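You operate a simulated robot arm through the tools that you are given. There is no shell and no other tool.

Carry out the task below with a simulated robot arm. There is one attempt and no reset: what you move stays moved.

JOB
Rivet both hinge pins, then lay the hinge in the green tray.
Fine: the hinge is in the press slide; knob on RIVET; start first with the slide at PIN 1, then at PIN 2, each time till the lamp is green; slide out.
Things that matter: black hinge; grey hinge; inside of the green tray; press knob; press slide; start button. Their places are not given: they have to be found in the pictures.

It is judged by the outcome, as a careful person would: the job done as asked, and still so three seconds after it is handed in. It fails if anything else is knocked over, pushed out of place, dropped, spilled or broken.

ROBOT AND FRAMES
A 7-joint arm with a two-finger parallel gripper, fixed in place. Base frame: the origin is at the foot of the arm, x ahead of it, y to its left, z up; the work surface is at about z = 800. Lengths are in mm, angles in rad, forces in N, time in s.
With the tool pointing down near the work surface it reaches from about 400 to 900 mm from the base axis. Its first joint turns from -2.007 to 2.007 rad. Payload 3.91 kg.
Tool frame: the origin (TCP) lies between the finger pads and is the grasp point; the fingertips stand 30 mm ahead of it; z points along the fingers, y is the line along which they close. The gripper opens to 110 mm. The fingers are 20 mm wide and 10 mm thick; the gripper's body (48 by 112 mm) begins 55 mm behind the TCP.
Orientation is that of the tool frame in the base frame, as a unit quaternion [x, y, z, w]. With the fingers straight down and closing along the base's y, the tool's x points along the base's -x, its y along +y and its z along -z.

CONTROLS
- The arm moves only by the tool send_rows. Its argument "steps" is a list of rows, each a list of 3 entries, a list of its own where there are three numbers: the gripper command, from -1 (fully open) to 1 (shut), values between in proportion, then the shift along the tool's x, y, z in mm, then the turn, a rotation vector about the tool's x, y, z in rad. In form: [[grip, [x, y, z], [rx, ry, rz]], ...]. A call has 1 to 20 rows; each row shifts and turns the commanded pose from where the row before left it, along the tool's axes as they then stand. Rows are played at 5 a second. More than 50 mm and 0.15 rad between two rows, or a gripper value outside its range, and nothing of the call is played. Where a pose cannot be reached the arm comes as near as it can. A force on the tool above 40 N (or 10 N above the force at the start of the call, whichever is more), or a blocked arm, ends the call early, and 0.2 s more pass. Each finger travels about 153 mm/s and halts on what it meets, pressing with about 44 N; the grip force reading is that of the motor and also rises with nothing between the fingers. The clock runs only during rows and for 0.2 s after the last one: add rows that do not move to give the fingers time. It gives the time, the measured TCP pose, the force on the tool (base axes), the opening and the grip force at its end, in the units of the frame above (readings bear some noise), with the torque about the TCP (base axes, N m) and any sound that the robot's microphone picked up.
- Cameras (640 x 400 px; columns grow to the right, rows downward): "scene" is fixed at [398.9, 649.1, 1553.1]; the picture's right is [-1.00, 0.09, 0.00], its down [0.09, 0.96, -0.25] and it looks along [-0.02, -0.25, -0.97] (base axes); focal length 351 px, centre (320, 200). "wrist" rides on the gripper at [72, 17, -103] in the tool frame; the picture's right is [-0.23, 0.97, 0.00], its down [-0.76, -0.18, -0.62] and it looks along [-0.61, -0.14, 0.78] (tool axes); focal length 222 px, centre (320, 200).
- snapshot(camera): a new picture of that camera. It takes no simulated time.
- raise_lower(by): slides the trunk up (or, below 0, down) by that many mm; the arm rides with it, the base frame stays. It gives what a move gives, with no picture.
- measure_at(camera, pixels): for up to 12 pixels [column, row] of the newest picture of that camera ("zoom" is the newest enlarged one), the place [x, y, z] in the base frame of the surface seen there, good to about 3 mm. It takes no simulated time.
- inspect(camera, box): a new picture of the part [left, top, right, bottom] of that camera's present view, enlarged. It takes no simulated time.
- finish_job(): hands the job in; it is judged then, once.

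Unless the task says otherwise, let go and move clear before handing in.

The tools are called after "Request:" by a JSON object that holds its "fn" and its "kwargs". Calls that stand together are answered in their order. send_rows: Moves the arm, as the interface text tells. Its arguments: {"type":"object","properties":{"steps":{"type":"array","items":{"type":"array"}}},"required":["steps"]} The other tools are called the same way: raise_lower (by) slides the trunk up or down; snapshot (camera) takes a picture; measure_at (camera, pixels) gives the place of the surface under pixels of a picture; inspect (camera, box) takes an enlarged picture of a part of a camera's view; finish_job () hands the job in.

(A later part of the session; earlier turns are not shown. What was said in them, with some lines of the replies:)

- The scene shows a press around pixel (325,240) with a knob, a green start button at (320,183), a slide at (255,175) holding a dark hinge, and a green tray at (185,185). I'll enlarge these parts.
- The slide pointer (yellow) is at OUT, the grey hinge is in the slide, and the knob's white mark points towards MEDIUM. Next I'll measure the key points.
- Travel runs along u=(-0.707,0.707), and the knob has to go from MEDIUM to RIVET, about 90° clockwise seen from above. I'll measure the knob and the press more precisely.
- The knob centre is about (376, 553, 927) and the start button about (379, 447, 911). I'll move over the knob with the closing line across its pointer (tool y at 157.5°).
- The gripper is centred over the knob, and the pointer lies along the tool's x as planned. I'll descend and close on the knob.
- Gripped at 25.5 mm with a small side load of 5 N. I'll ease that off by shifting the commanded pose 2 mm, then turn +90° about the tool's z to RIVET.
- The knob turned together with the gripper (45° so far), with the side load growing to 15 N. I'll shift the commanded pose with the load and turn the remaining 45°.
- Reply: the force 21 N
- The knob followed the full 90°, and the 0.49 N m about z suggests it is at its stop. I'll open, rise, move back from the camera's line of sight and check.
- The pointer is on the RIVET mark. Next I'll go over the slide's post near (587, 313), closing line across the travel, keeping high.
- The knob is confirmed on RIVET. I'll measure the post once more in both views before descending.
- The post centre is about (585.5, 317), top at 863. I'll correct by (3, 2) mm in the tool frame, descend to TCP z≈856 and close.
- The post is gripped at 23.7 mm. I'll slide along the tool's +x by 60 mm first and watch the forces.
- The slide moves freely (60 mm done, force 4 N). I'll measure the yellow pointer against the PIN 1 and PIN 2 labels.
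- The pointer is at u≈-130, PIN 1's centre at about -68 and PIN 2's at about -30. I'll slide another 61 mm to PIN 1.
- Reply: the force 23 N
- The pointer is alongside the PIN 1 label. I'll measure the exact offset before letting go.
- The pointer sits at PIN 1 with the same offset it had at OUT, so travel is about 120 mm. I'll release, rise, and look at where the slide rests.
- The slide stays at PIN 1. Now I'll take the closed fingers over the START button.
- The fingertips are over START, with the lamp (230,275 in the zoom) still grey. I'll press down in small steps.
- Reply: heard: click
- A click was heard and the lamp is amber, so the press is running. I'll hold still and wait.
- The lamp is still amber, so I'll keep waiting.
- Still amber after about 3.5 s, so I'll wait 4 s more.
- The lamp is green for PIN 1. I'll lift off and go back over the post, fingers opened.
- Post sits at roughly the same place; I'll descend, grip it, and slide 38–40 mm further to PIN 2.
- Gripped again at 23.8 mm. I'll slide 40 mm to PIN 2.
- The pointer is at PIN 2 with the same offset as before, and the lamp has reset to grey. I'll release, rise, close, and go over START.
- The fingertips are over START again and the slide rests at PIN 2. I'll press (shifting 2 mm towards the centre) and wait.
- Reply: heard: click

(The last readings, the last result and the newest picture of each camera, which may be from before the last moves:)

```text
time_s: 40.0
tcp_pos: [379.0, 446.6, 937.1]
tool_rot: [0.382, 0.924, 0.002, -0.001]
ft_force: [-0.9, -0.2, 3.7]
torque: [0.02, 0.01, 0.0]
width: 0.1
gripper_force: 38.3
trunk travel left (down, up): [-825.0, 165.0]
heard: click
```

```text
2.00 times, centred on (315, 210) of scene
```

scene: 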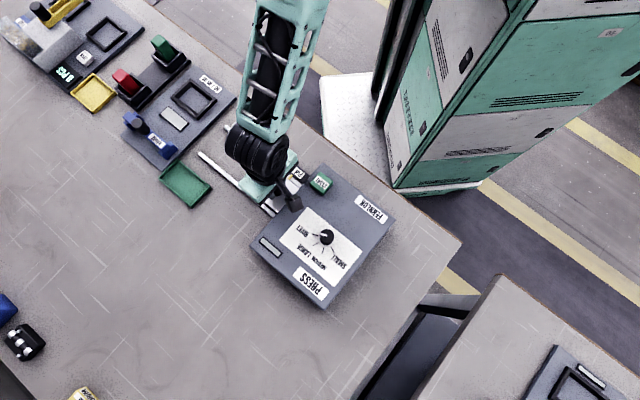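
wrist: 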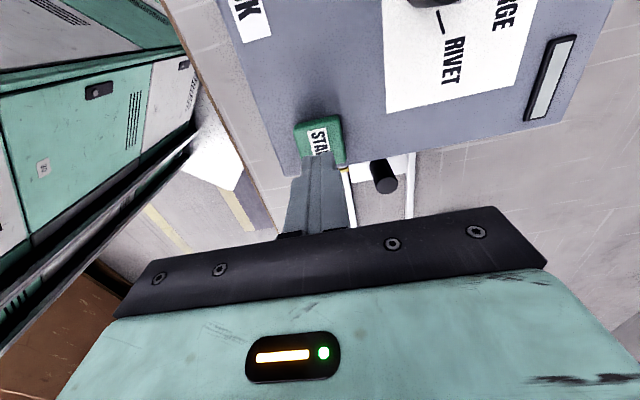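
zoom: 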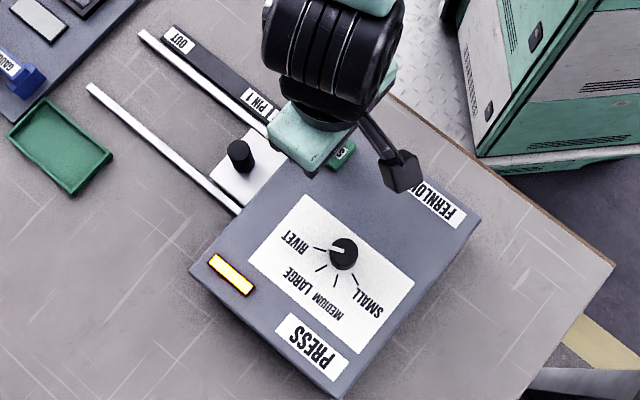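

The lamp is amber, so the second cycle is running. I'll wait.

Request:
{"fn": "send_rows", "kwargs": {"steps": [[1, [0, 0, 0], [0, 0, 0]], [1, [0, 0, 0], [0, 0, 0]], [1, [0, 0, 0], [0, 0, 0]], [1, [0, 0, 0], [0, 0, 0]], [1, [0, 0, 0], [0, 0, 0]], [1, [0, 0, 0], [0, 0, 0]], [1, [0, 0, 0], [0, 0, 0]], [1, [0, 0, 0], [0, 0, 0]], [1, [0, 0, 0], [0, 0, 0]], [1, [0, 0, 0], [0, 0, 0]], [1, [0, 0, 0], [0, 0, 0]], [1, [0, 0, 0], [0, 0, 0]], [1, [0, 0, 0], [0, 0, 0]], [1, [0, 0, 0], [0, 0, 0]], [1, [0, 0, 0], [0, 0, 0]], [1, [0, 0, 0], [0, 0, 0]], [1, [0, 0, 0], [0, 0, 0]], [1, [0, 0, 0], [0, 0, 0]], [1, [0, 0, 0], [0, 0, 0]], [1, [0, 0, 0], [0, 0, 0]]]}}

Request:
{"fn": "inspect", "kwargs": {"camera": "scene", "box": [230, 110, 400, 310]}}

```text
time_s: 44.2
tcp_pos: [377.7, 447.5, 936.9]
tool_rot: [0.382, 0.924, 0.001, -0.001]
ft_force: [-0.4, 0.5, 3.1]
torque: [-0.02, 0.0, -0.03]
width: 0.1
gripper_force: 37.6
trunk travel left (down, up): [-825.0, 165.0]
```

```text
2.00 times, centred on (315, 210) of scene
```

zoom: 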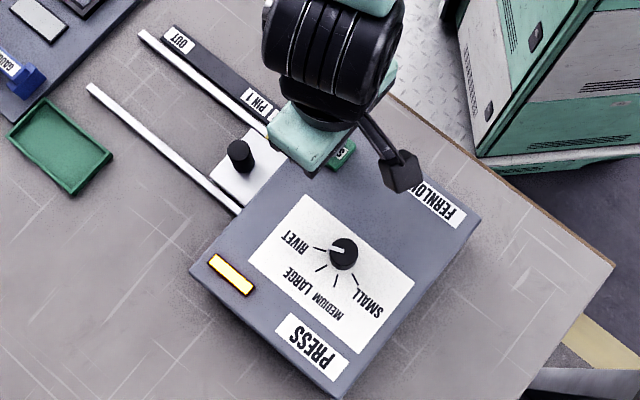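

Still amber after about 5 s. I'll wait 2.4 s more.

Request:
{"fn": "send_rows", "kwargs": {"steps": [[1, [0, 0, 0], [0, 0, 0]], [1, [0, 0, 0], [0, 0, 0]], [1, [0, 0, 0], [0, 0, 0]], [1, [0, 0, 0], [0, 0, 0]], [1, [0, 0, 0], [0, 0, 0]], [1, [0, 0, 0], [0, 0, 0]], [1, [0, 0, 0], [0, 0, 0]], [1, [0, 0, 0], [0, 0, 0]], [1, [0, 0, 0], [0, 0, 0]], [1, [0, 0, 0], [0, 0, 0]], [1, [0, 0, 0], [0, 0, 0]]]}}

Request:
{"fn": "inspect", "kwargs": {"camera": "scene", "box": [230, 110, 400, 310]}}

```text
time_s: 46.6
tcp_pos: [379.2, 448.4, 935.6]
tool_rot: [0.382, 0.924, 0.001, -0.001]
ft_force: [0.9, 0.0, 2.7]
torque: [-0.02, 0.01, -0.01]
width: 0.0
gripper_force: 37.8
trunk travel left (down, up): [-825.0, 165.0]
```

```text
2.00 times, centred on (315, 210) of scene
```

zoom: 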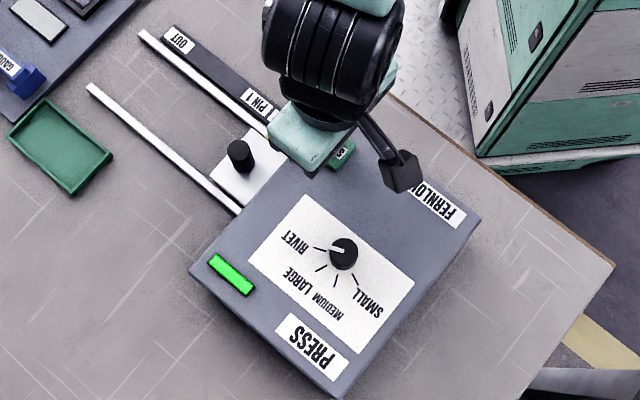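

Green again: both pins are riveted. I'll go back to the post and pull the slide out.

Request:
{"fn": "send_rows", "kwargs": {"steps": [[1, [0, 0, -20], [0, 0, 0]], [1, [0, 0, -32], [0, 0, 0]], [0.1, [-26.1, 18.2, 0], [0, 0, 0]], [0.1, [-26.1, 18.2, 0], [0, 0, 0]], [0.1, [-26.1, 18.2, 0], [0, 0, 0]], [0.1, [0, 0, 30], [0, 0, 0]], [0.1, [0, 0, 0], [0, 0, 0]]]}}

Request:
{"fn": "snapshot", "kwargs": {"camera": "wrist"}}

```text
time_s: 48.2
tcp_pos: [472.1, 432.4, 959.0]
tool_rot: [0.383, 0.924, 0.002, -0.001]
ft_force: [0.0, 0.3, 0.9]
torque: [0.04, -0.02, 0.0]
width: 49.6
gripper_force: 0.1
trunk travel left (down, up): [-825.0, 165.0]
```

```text
taken
```

wrist: 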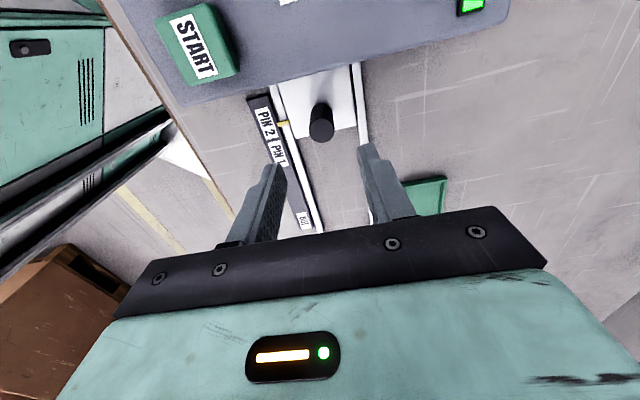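

The post (321,125) is centred between the fingers. I'll descend, grip, and start pulling back 80 mm.

Request:
{"fn": "send_rows", "kwargs": {"steps": [[0.1, [0, 0, 30], [0, 0, 0]], [0.1, [0, 0, 30], [0, 0, 0]], [0.1, [0, 0, 25], [0, 0, 0]], [0.1, [0, 0, 16.5], [0, 0, 0]], [0.3, [0, 0, 0], [0, 0, 0]], [0.45, [0, 0, 0], [0, 0, 0]], [0.6, [0, 0, 0], [0, 0, 0]], [0.75, [0, 0, 0], [0, 0, 0]], [1, [0, 0, 0], [0, 0, 0]], [1, [0, 0, 0], [0, 0, 0]], [1, [-8, 0, 0], [0, 0, 0]], [1, [-12, 0, 0], [0, 0, 0]], [1, [-12, 0, 0], [0, 0, 0]], [1, [-12, 0, 0], [0, 0, 0]], [1, [-12, 0, 0], [0, 0, 0]], [1, [-12, 0, 0], [0, 0, 0]], [1, [-12, 0, 0], [0, 0, 0]], [1, [0, 0, 0], [0, 0, 0]]]}}

Request:
{"fn": "snapshot", "kwargs": {"camera": "wrist"}}

Request:
{"fn": "snapshot", "kwargs": {"camera": "scene"}}

```text
time_s: 52.0
tcp_pos: [530.0, 374.8, 857.3]
tool_rot: [0.383, 0.924, 0.001, -0.001]
ft_force: [3.8, 3.8, 4.1]
torque: [-0.13, 0.89, -0.04]
width: 23.6
gripper_force: 45.1
trunk travel left (down, up): [-825.0, 165.0]
```

```text
taken
```

wrist: 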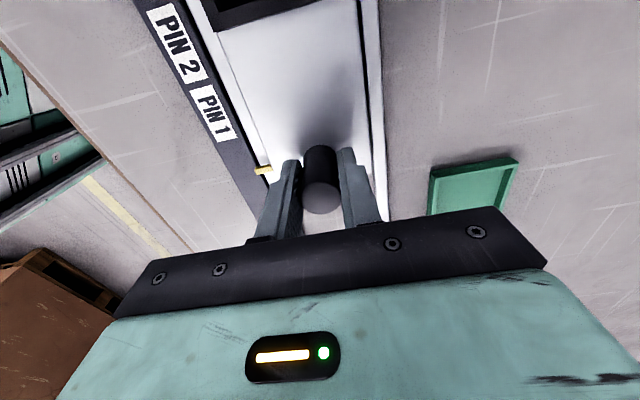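

```text
taken
```

scene: 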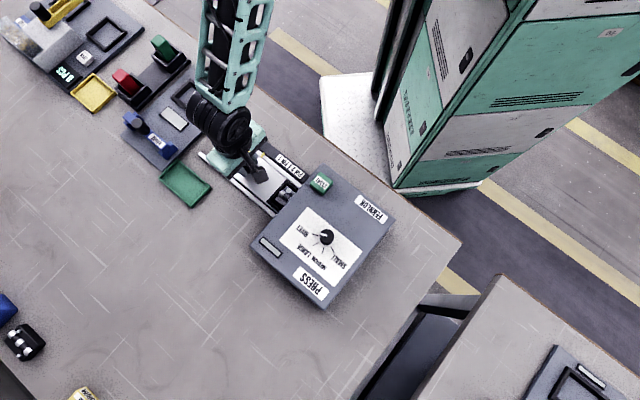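

The slide is half way out with low force. I'll pull the remaining 79 mm to OUT.

Request:
{"fn": "send_rows", "kwargs": {"steps": [[1, [-12, 0, 0], [0, 0, 0]], [1, [-12, 0, 0], [0, 0, 0]], [1, [-12, 0, 0], [0, 0, 0]], [1, [-12, 0, 0], [0, 0, 0]], [1, [-12, 0, 0], [0, 0, 0]], [1, [-10, 0, 0], [0, 0, 0]], [1, [-6, 0, 0], [0, 0, 0]], [1, [-3, 0, 0], [0, 0, 0]], [1, [0, 0, 0], [0, 0, 0]]]}}

Request:
{"fn": "snapshot", "kwargs": {"camera": "wrist"}}

Request:
{"fn": "inspect", "kwargs": {"camera": "scene", "box": [190, 110, 350, 210]}}

```text
time_s: 54.0
tcp_pos: [585.4, 319.5, 857.4]
tool_rot: [0.383, 0.924, 0.002, -0.001]
ft_force: [11.8, 10.2, 10.6]
torque: [-0.01, 1.02, 0.01]
width: 23.7
gripper_force: 45.0
trunk travel left (down, up): [-825.0, 165.0]
```

```text
taken
```

wrist: 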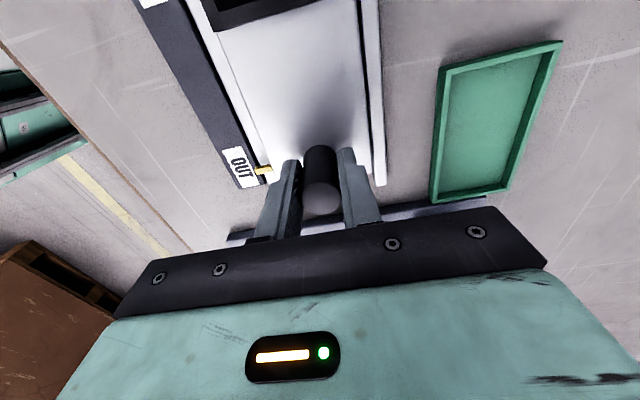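

```text
4.00 times, centred on (270, 160) of scene
```

zoom: 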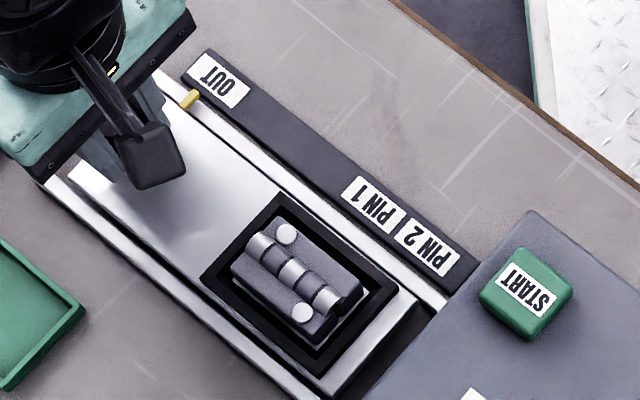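

Both pins now show flat riveted heads, and the pointer is back at OUT where it started. I'll release, rise, and move over the hinge for a close look.

Request:
{"fn": "send_rows", "kwargs": {"steps": [[0.7, [0, 0, 0], [0, 0, 0]], [0.4, [0, 0, 0], [0, 0, 0]], [0.1, [0, 0, 0], [0, 0, 0]], [0.1, [0, 0, -20], [0, 0, 0]], [0.1, [0, 0, -40], [0, 0, 0]], [0.1, [0, 0, -40], [0, 0, 0]], [-0.4, [32, 0, 0], [0, 0, 0]], [-0.4, [32, 0, 0], [0, 0, 0]], [-0.4, [32, 0, 0], [0, 0, 0]], [-0.4, [30, 0, 0], [0, 0, 0]], [-0.4, [0, 0, 0], [0, 0, 0]]]}}

Request:
{"fn": "snapshot", "kwargs": {"camera": "wrist"}}

Request:
{"fn": "inspect", "kwargs": {"camera": "wrist", "box": [220, 60, 420, 190]}}

```text
time_s: 56.4
tcp_pos: [495.7, 407.7, 958.4]
tool_rot: [0.381, 0.924, 0.002, -0.001]
ft_force: [0.2, 0.5, 0.1]
torque: [0.03, -0.01, -0.02]
width: 77.3
gripper_force: 0.0
trunk travel left (down, up): [-825.0, 165.0]
```

```text
taken
```

wrist: 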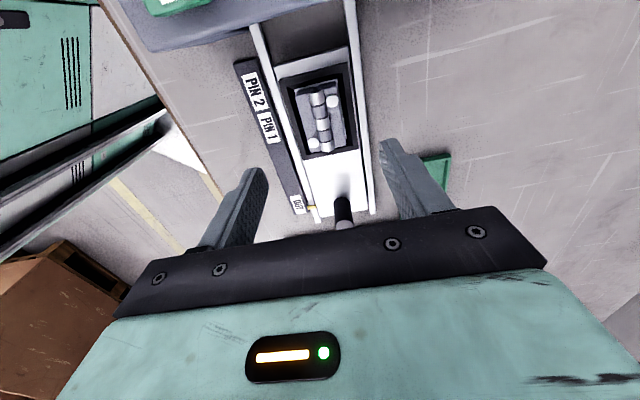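

```text
3.08 times, centred on (320, 125) of wrist
```

zoom: 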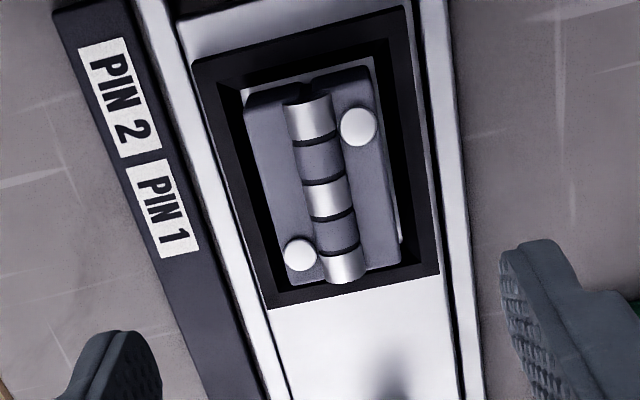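

The hinge lies in the nest with a gap around it. I'll measure its edges, the nest walls and the floor.

Request:
{"fn": "measure_at", "kwargs": {"camera": "zoom", "pixels": [[262, 180], [250, 110], [285, 280], [378, 80], [395, 255], [388, 170], [325, 195], [310, 92], [342, 262], [358, 127], [300, 253], [362, 200]]}}

Request:
{"fn": "measure_at", "kwargs": {"camera": "zoom", "pixels": [[205, 90], [228, 180], [420, 150], [402, 40], [350, 289], [300, 50], [402, 220], [235, 100], [248, 200], [340, 62], [300, 300], [430, 260]]}}

Request:
{"fn": "inspect", "kwargs": {"camera": "scene", "box": [235, 155, 300, 205]}}

```text
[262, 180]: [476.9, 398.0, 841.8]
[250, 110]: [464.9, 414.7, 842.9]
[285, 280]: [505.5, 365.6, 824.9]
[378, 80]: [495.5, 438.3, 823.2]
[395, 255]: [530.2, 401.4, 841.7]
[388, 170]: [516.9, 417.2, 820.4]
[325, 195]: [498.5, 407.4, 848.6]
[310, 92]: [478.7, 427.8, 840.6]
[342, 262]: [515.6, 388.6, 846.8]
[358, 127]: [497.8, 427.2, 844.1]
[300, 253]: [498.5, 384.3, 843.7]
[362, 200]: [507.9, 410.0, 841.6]
```

```text
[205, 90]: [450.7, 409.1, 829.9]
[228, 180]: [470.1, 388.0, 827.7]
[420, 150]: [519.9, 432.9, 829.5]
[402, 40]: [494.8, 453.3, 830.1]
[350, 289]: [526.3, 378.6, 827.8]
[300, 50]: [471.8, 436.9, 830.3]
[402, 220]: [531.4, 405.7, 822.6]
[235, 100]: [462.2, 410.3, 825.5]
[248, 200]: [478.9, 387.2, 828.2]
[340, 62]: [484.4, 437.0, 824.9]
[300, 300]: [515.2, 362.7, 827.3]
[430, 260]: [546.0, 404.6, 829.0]
```

```text
8.00 times, centred on (268, 180) of scene
```

zoom: 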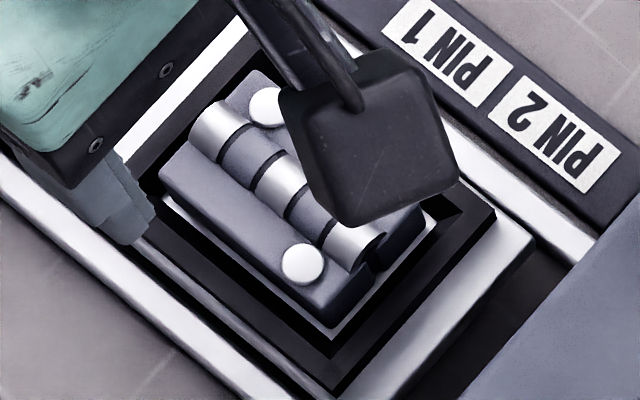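

The hinge spans about 58 mm along u and 40 mm along v, centred at (u,v)≈(-63,640), top of leaf at 842 and nest walls at 829. Now I'll measure the tray.

Request:
{"fn": "inspect", "kwargs": {"camera": "scene", "box": [150, 150, 222, 215]}}

Request:
{"fn": "measure_at", "kwargs": {"camera": "zoom", "pixels": [[320, 200], [100, 280], [280, 100], [540, 340], [365, 510], [120, 275], [280, 120], [510, 340], [365, 480], [320, 330], [200, 200], [430, 230]]}}

```text
6.15 times, centred on (186, 182) of scene
```

zoom: 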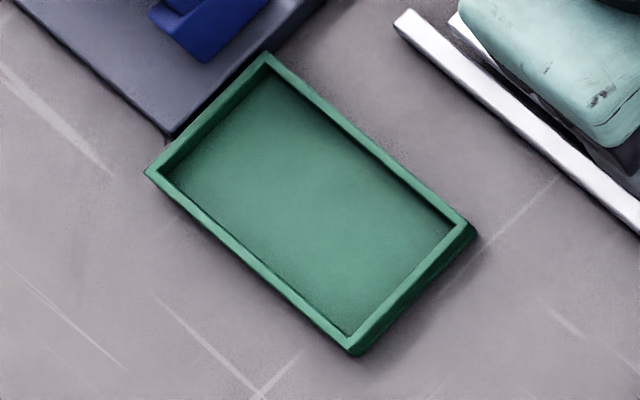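

```text
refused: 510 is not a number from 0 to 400
```

Request:
{"fn": "measure_at", "kwargs": {"camera": "zoom", "pixels": [[310, 200], [152, 172], [268, 58], [470, 225], [355, 347], [172, 178], [268, 75], [452, 228], [350, 330], [250, 250], [365, 150], [400, 290]]}}

```text
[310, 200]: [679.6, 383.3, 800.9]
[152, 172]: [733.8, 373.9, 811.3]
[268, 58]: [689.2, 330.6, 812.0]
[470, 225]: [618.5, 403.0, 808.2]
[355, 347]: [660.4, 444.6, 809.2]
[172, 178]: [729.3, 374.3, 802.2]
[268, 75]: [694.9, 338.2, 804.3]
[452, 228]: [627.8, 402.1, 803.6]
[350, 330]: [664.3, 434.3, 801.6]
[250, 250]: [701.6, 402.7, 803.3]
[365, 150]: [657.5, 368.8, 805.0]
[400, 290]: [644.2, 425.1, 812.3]
```

The tray's outer size is 101×62 mm, aligned with u/v and centred at (675.5, 388), with floor at about 802 and rim at about 812. I'll descend on the hinge with tips just above the nest walls and close.

Request:
{"fn": "send_rows", "kwargs": {"steps": [[-0.2, [-1, 1, 30], [0, 0, 0]], [-0.2, [0, 0, 30], [0, 0, 0]], [-0.2, [0, 0, 25], [0, 0, 0]], [-0.2, [0, 0, 11.5], [0, 0, 0]], [0, [0, 0, 0], [0, 0, 0]], [0.1, [0, 0, 0], [0, 0, 0]], [0.2, [0, 0, 0], [0, 0, 0]], [0.2, [0, 0, 0], [0, 0, 0]]]}}

Request:
{"fn": "inspect", "kwargs": {"camera": "wrist", "box": [200, 80, 440, 240]}}

Request:
{"fn": "inspect", "kwargs": {"camera": "scene", "box": [190, 110, 350, 210]}}

```text
time_s: 58.2
tcp_pos: [495.7, 407.1, 860.5]
tool_rot: [0.382, 0.924, 0.001, -0.001]
ft_force: [-0.5, -0.6, -0.1]
torque: [0.0, -0.01, -0.03]
width: 43.8
gripper_force: 0.0
trunk travel left (down, up): [-825.0, 165.0]
```

```text
2.50 times, centred on (320, 160) of wrist
```

zoom: 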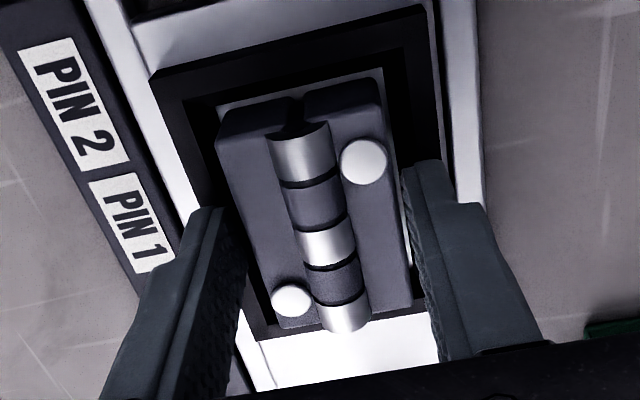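

```text
4.00 times, centred on (270, 160) of scene
```

zoom: 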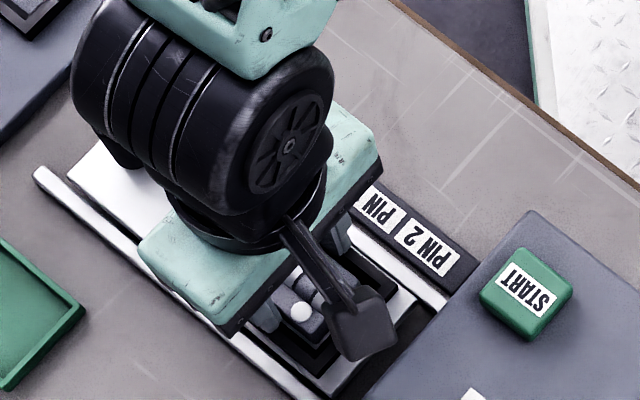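

The fingers straddle the hinge's leaves with a couple of mm each side. I'll close.

Request:
{"fn": "send_rows", "kwargs": {"steps": [[0.25, [0, 0, 0], [0, 0, 0]], [0.3, [0, 0, 0], [0, 0, 0]], [0.35, [0, 0, 0], [0, 0, 0]], [0.5, [0, 0, 0], [0, 0, 0]], [1, [0, 0, 0], [0, 0, 0]], [1, [0, 0, 0], [0, 0, 0]]]}}

Request:
{"fn": "inspect", "kwargs": {"camera": "wrist", "box": [200, 80, 440, 240]}}

```text
time_s: 59.6
tcp_pos: [497.4, 406.4, 861.0]
tool_rot: [0.382, 0.924, 0.001, -0.002]
ft_force: [-0.1, 0.6, 0.5]
torque: [0.0, 0.01, 0.0]
width: 38.8
gripper_force: 44.2
trunk travel left (down, up): [-825.0, 165.0]
```

```text
2.50 times, centred on (320, 160) of wrist
```

zoom: 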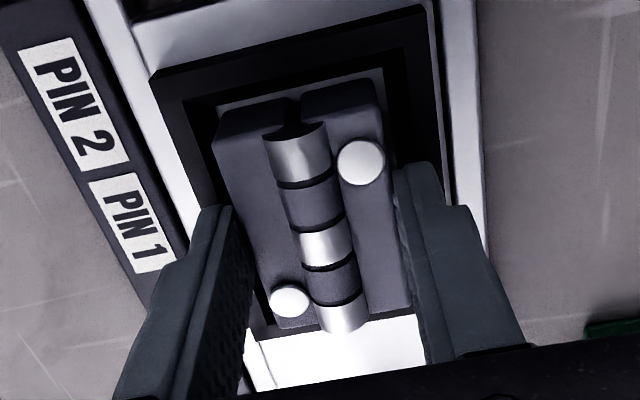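

Gripped at 38.8 mm. I'll lift slowly and check that the hinge comes with it.

Request:
{"fn": "send_rows", "kwargs": {"steps": [[1, [0, 0, -5], [0, 0, 0]], [1, [0, 0, -10], [0, 0, 0]], [1, [0, 0, -15], [0, 0, 0]], [1, [0, 0, -20], [0, 0, 0]], [1, [0, 0, -20], [0, 0, 0]], [1, [0, 0, 0], [0, 0, 0]]]}}

Request:
{"fn": "snapshot", "kwargs": {"camera": "wrist"}}

Request:
{"fn": "inspect", "kwargs": {"camera": "scene", "box": [150, 90, 350, 230]}}

```text
time_s: 61.0
tcp_pos: [497.0, 408.6, 928.6]
tool_rot: [0.383, 0.924, 0.001, -0.002]
ft_force: [-0.2, 0.8, -0.9]
torque: [0.01, -0.02, -0.02]
width: 39.0
gripper_force: 43.5
trunk travel left (down, up): [-825.0, 165.0]
```

```text
taken
```

wrist: 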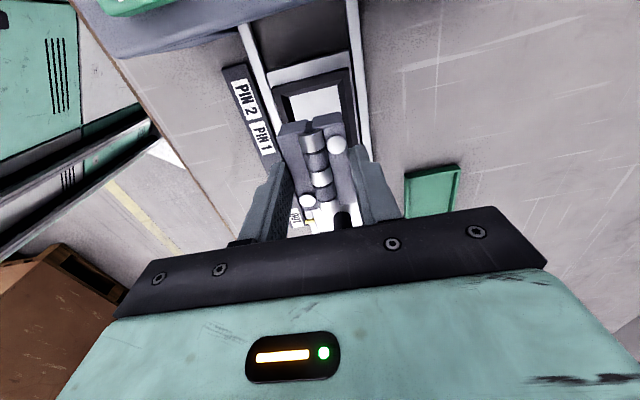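

```text
2.86 times, centred on (250, 160) of scene
```

zoom: 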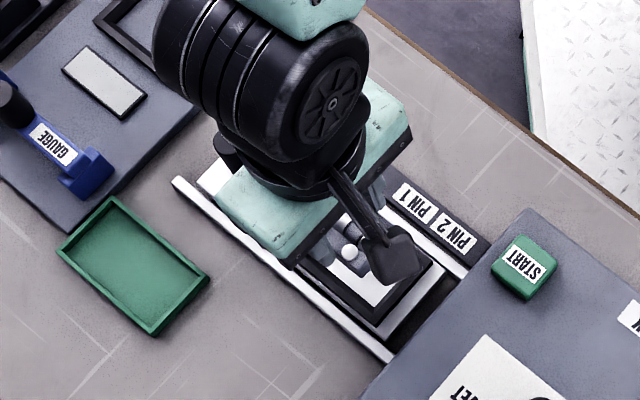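

The hinge is firmly held and the nest is empty. I'll carry it across (y first, then back along the slide direction) to above the tray.

Request:
{"fn": "send_rows", "kwargs": {"steps": [[1, [0, 20, 0], [0, 0, 0]], [1, [0, 30, 0], [0, 0, 0]], [1, [0, 30, 0], [0, 0, 0]], [1, [0, 31.7, 0], [0, 0, 0]], [1, [-28, 0, 0], [0, 0, 0]], [1, [-28, 0, 0], [0, 0, 0]], [1, [-28, 0, 0], [0, 0, 0]], [1, [-28, 0, 0], [0, 0, 0]], [1, [-20, 0, 0], [0, 0, 0]], [1, [-8.5, 0, 0], [0, 0, 0]], [1, [0, 0, 20], [0, 0, 0]], [1, [0, 0, 0], [0, 0, 0]], [1, [0, 0, 0], [0, 0, 0]]]}}

Request:
{"fn": "snapshot", "kwargs": {"camera": "wrist"}}

Request:
{"fn": "inspect", "kwargs": {"camera": "scene", "box": [110, 90, 310, 230]}}

```text
time_s: 63.8
tcp_pos: [673.4, 386.1, 909.8]
tool_rot: [0.382, 0.924, 0.002, -0.001]
ft_force: [0.4, 0.3, -0.9]
torque: [-0.04, 0.02, -0.03]
width: 38.9
gripper_force: 44.1
trunk travel left (down, up): [-825.0, 165.0]
```

```text
taken
```

wrist: 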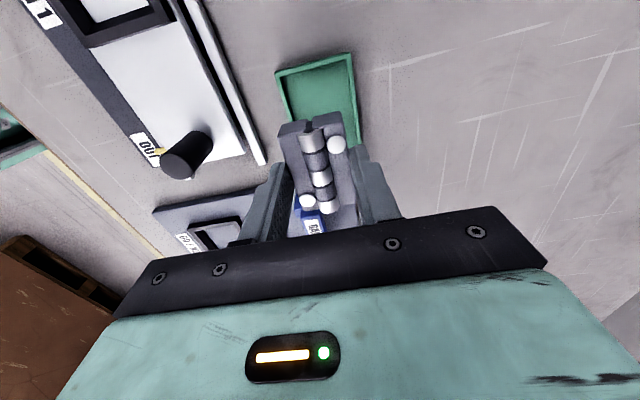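

```text
2.86 times, centred on (210, 160) of scene
```

zoom: 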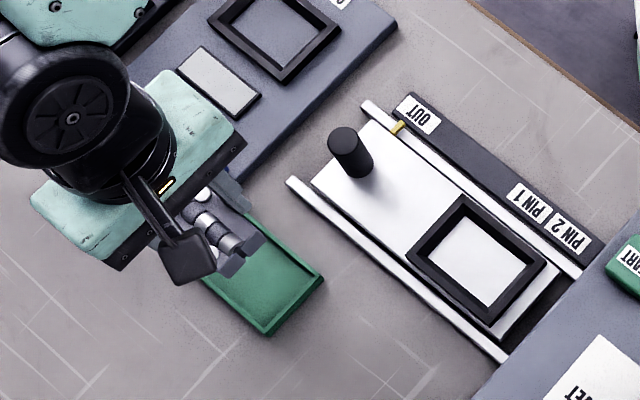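

The hinge is over the tray, and I want 3 mm more along tool y to be centred. I'll lower to z≈855 and look.

Request:
{"fn": "send_rows", "kwargs": {"steps": [[1, [0, 3, 15], [0, 0, 0]], [1, [0, 0, 20], [0, 0, 0]], [1, [0, 0, 15], [0, 0, 0]], [1, [0, 0, 5], [0, 0, 0]], [1, [0, 0, 0], [0, 0, 0]]]}}

Request:
{"fn": "snapshot", "kwargs": {"camera": "wrist"}}

Request:
{"fn": "inspect", "kwargs": {"camera": "scene", "box": [130, 120, 250, 230]}}

Request:
{"fn": "inspect", "kwargs": {"camera": "wrist", "box": [220, 60, 420, 240]}}

```text
time_s: 65.0
tcp_pos: [676.1, 388.3, 856.1]
tool_rot: [0.381, 0.924, 0.001, -0.002]
ft_force: [-0.2, 0.3, -1.0]
torque: [-0.02, -0.03, -0.01]
width: 38.6
gripper_force: 43.4
trunk travel left (down, up): [-825.0, 165.0]
```

```text
taken
```

wrist: 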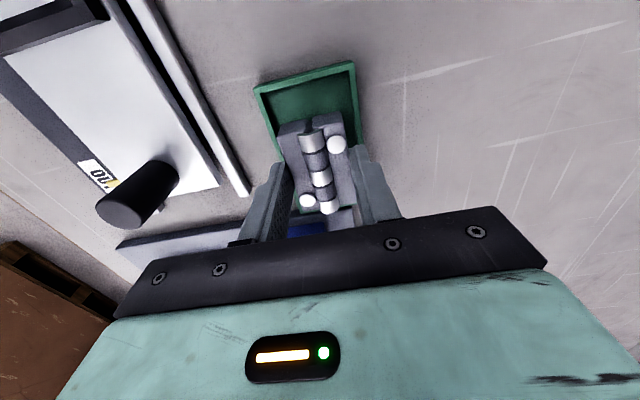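

```text
3.64 times, centred on (190, 175) of scene
```

zoom: 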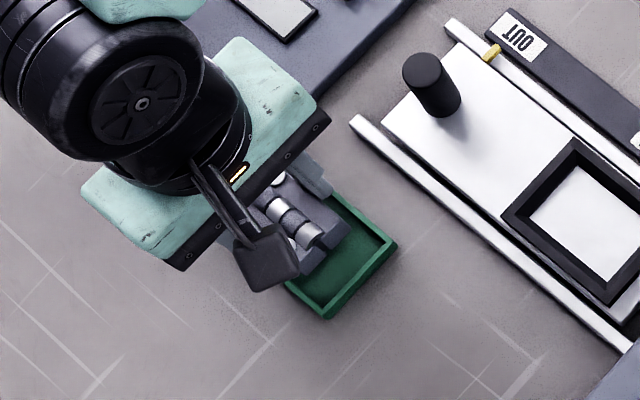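

```text
2.22 times, centred on (320, 150) of wrist
```

zoom: 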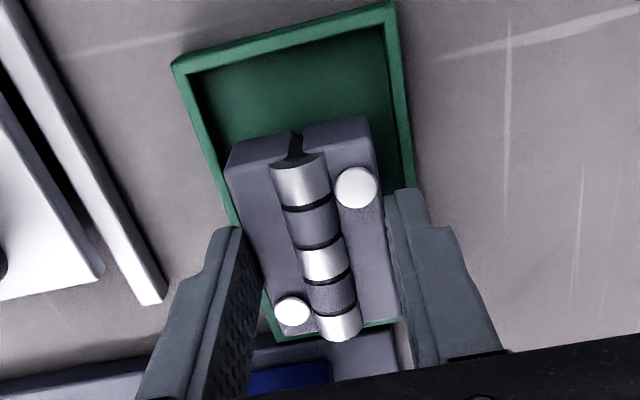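

The hinge looks to fit within the rim; I'll verify by measuring hinge ends and rim points in this zoom.

Request:
{"fn": "measure_at", "kwargs": {"camera": "zoom", "pixels": [[245, 145], [360, 125], [285, 325], [380, 315], [185, 65], [388, 12], [205, 140], [403, 120], [255, 250], [310, 338], [375, 323], [275, 325]]}}

```text
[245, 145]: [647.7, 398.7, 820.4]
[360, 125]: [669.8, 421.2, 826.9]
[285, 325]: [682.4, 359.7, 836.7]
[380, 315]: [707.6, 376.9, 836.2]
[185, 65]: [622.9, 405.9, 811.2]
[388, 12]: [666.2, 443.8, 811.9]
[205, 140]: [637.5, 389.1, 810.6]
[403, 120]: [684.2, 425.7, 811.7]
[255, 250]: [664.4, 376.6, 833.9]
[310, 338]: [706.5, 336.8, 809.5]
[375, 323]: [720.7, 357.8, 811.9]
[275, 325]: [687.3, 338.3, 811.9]
```

The hinge is centred within about 1–2 mm, with its bottom at about 814. I'll lower 11 mm so it is nearly on the floor with the tips still above the rim.

Request:
{"fn": "send_rows", "kwargs": {"steps": [[1, [0, 1, 5], [0, 0, 0]], [1, [0, 0, 3], [0, 0, 0]], [1, [0, 0, 2], [0, 0, 0]], [1, [0, 0, 1], [0, 0, 0]], [1, [0, 0, 0], [0, 0, 0]]]}}

Request:
{"fn": "inspect", "kwargs": {"camera": "wrist", "box": [220, 60, 420, 240]}}

```text
time_s: 66.2
tcp_pos: [676.9, 390.4, 846.0]
tool_rot: [0.383, 0.924, 0.003, -0.001]
ft_force: [0.5, -3.0, 9.2]
torque: [-0.13, 0.08, 0.02]
width: 39.0
gripper_force: 43.8
trunk travel left (down, up): [-825.0, 165.0]
```

```text
2.22 times, centred on (320, 150) of wrist
```

zoom: 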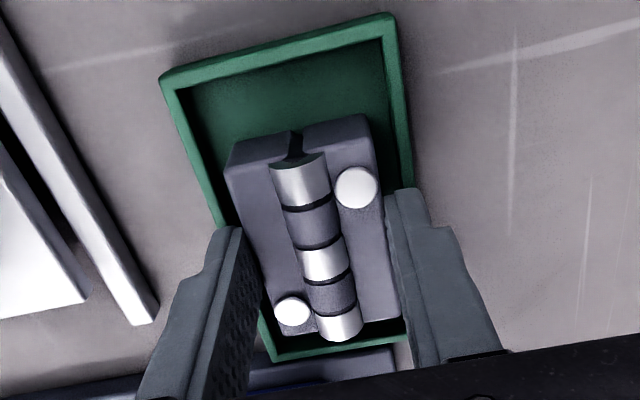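

Fz rose to 9 N, so the hinge has touched something. I'll check with measurements that it is on the floor and not on the rim.

Request:
{"fn": "measure_at", "kwargs": {"camera": "zoom", "pixels": [[375, 150], [386, 230], [232, 165], [250, 230], [393, 60], [400, 120], [408, 150], [190, 130], [215, 180], [300, 90], [240, 145], [392, 312]]}}

Request:
{"fn": "inspect", "kwargs": {"camera": "scene", "box": [150, 150, 222, 215]}}

```text
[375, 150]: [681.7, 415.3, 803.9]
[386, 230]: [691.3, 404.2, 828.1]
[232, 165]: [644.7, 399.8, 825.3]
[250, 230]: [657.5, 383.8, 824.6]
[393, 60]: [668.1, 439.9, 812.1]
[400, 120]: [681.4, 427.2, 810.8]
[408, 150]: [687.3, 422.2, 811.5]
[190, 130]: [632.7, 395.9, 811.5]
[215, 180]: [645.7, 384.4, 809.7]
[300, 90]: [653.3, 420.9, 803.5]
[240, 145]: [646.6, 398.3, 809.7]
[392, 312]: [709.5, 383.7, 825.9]
```

```text
6.15 times, centred on (186, 182) of scene
```

zoom: 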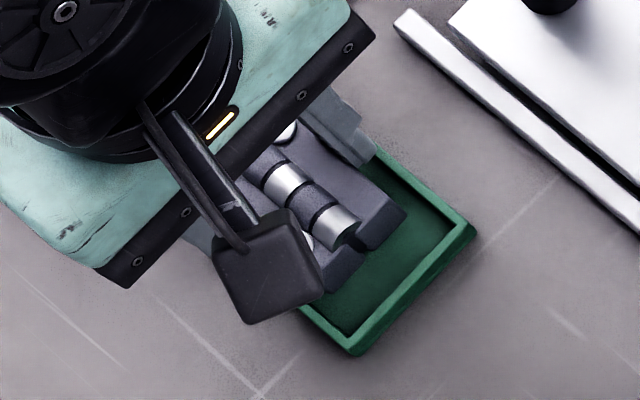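

The hinge (v 736–774) lies inside the rim (729–780), its top at 826, so it is on the tray floor. I'll open slightly and rise straight up.

Request:
{"fn": "send_rows", "kwargs": {"steps": [[0.25, [0, 0, 0], [0, 0, 0]], [0.2, [0, 0, 0], [0, 0, 0]], [0.15, [0, 0, 0], [0, 0, 0]], [0.1, [0, 0, 0], [0, 0, 0]], [0.1, [0, 0, -5], [0, 0, 0]], [0.1, [0, 0, -10], [0, 0, 0]], [0.1, [0, 0, -25], [0, 0, 0]], [0.1, [0, 0, -40], [0, 0, 0]], [0.1, [0, 0, -40], [0, 0, 0]], [0.1, [0, 0, 0], [0, 0, 0]]]}}

Request:
{"fn": "snapshot", "kwargs": {"camera": "wrist"}}

Request:
{"fn": "inspect", "kwargs": {"camera": "scene", "box": [130, 90, 300, 230]}}

```text
time_s: 68.4
tcp_pos: [679.1, 387.9, 961.7]
tool_rot: [0.381, 0.925, 0.001, -0.001]
ft_force: [0.4, 0.6, 0.3]
torque: [0.02, -0.01, 0.03]
width: 49.9
gripper_force: 0.0
trunk travel left (down, up): [-825.0, 165.0]
```

```text
taken
```

wrist: 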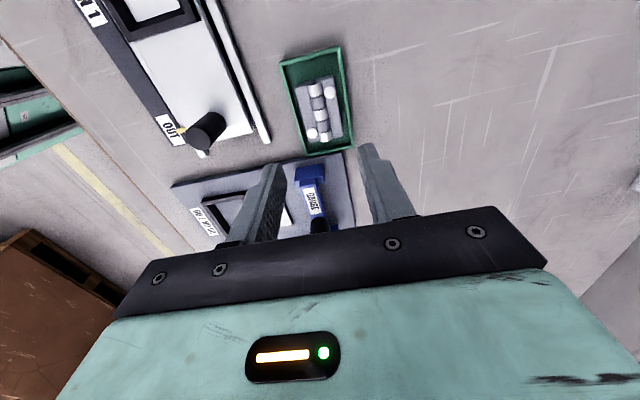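

```text
2.86 times, centred on (215, 160) of scene
```

zoom: 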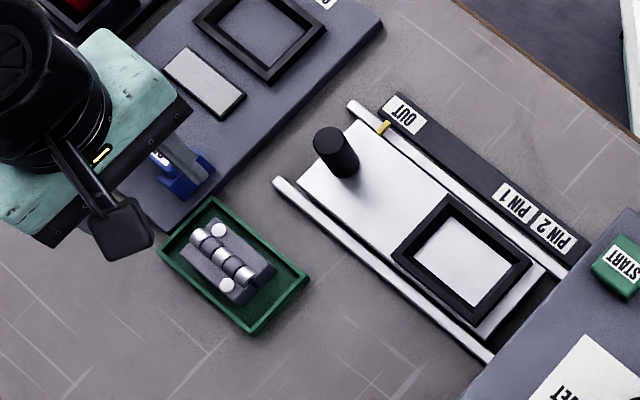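

The hinge lies flat inside the green tray with both pins riveted, and the slide is at OUT. I'll rise a bit more and take a last overall look.

Request:
{"fn": "send_rows", "kwargs": {"steps": [[0.1, [0, 0, -40], [0, 0, 0]], [0.1, [0, 0, -40], [0, 0, 0]], [0.1, [20, -20, -30], [0, 0, 0]], [0.1, [0, 0, 0], [0, 0, 0]]]}}

Request:
{"fn": "snapshot", "kwargs": {"camera": "scene"}}

Request:
{"fn": "snapshot", "kwargs": {"camera": "wrist"}}

```text
time_s: 69.4
tcp_pos: [648.5, 390.0, 1073.1]
tool_rot: [0.382, 0.924, 0.001, -0.001]
ft_force: [0.3, 0.7, 0.1]
torque: [0.02, -0.03, 0.02]
width: 49.4
gripper_force: 0.0
trunk travel left (down, up): [-825.0, 165.0]
```

```text
taken
```

scene: 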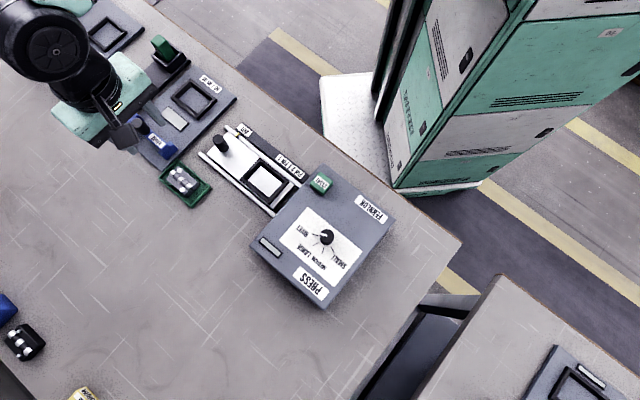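

```text
taken
```

wrist: 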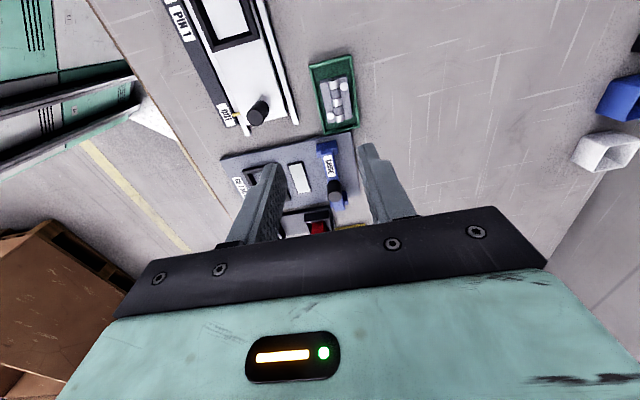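

Everything else is in place: the hinge is in the green tray at (183,181), the slide is at OUT, and the gripper is clear. I'm handing the job in.

Request:
{"fn": "finish_job", "kwargs": {}}

```text
The job is handed in.
```

I riveted both pins of the grey hinge and laid it in the green tray, then handed the job in. I haven't seen the judge's result.

- **Riveting:** I turned the knob from MEDIUM to RIVET and pressed start with the slide at PIN 1, then at PIN 2. Each time I waited until the lamp turned green. Afterwards both pins showed flat riveted heads.
- **Hinge and slide:** The hinge lies flat on the tray floor, clear of the rim all round. The slide is back at OUT, with its nest empty.
- **Everything else:** In the last pictures nothing else had moved, and the gripper was open and well above the bench.
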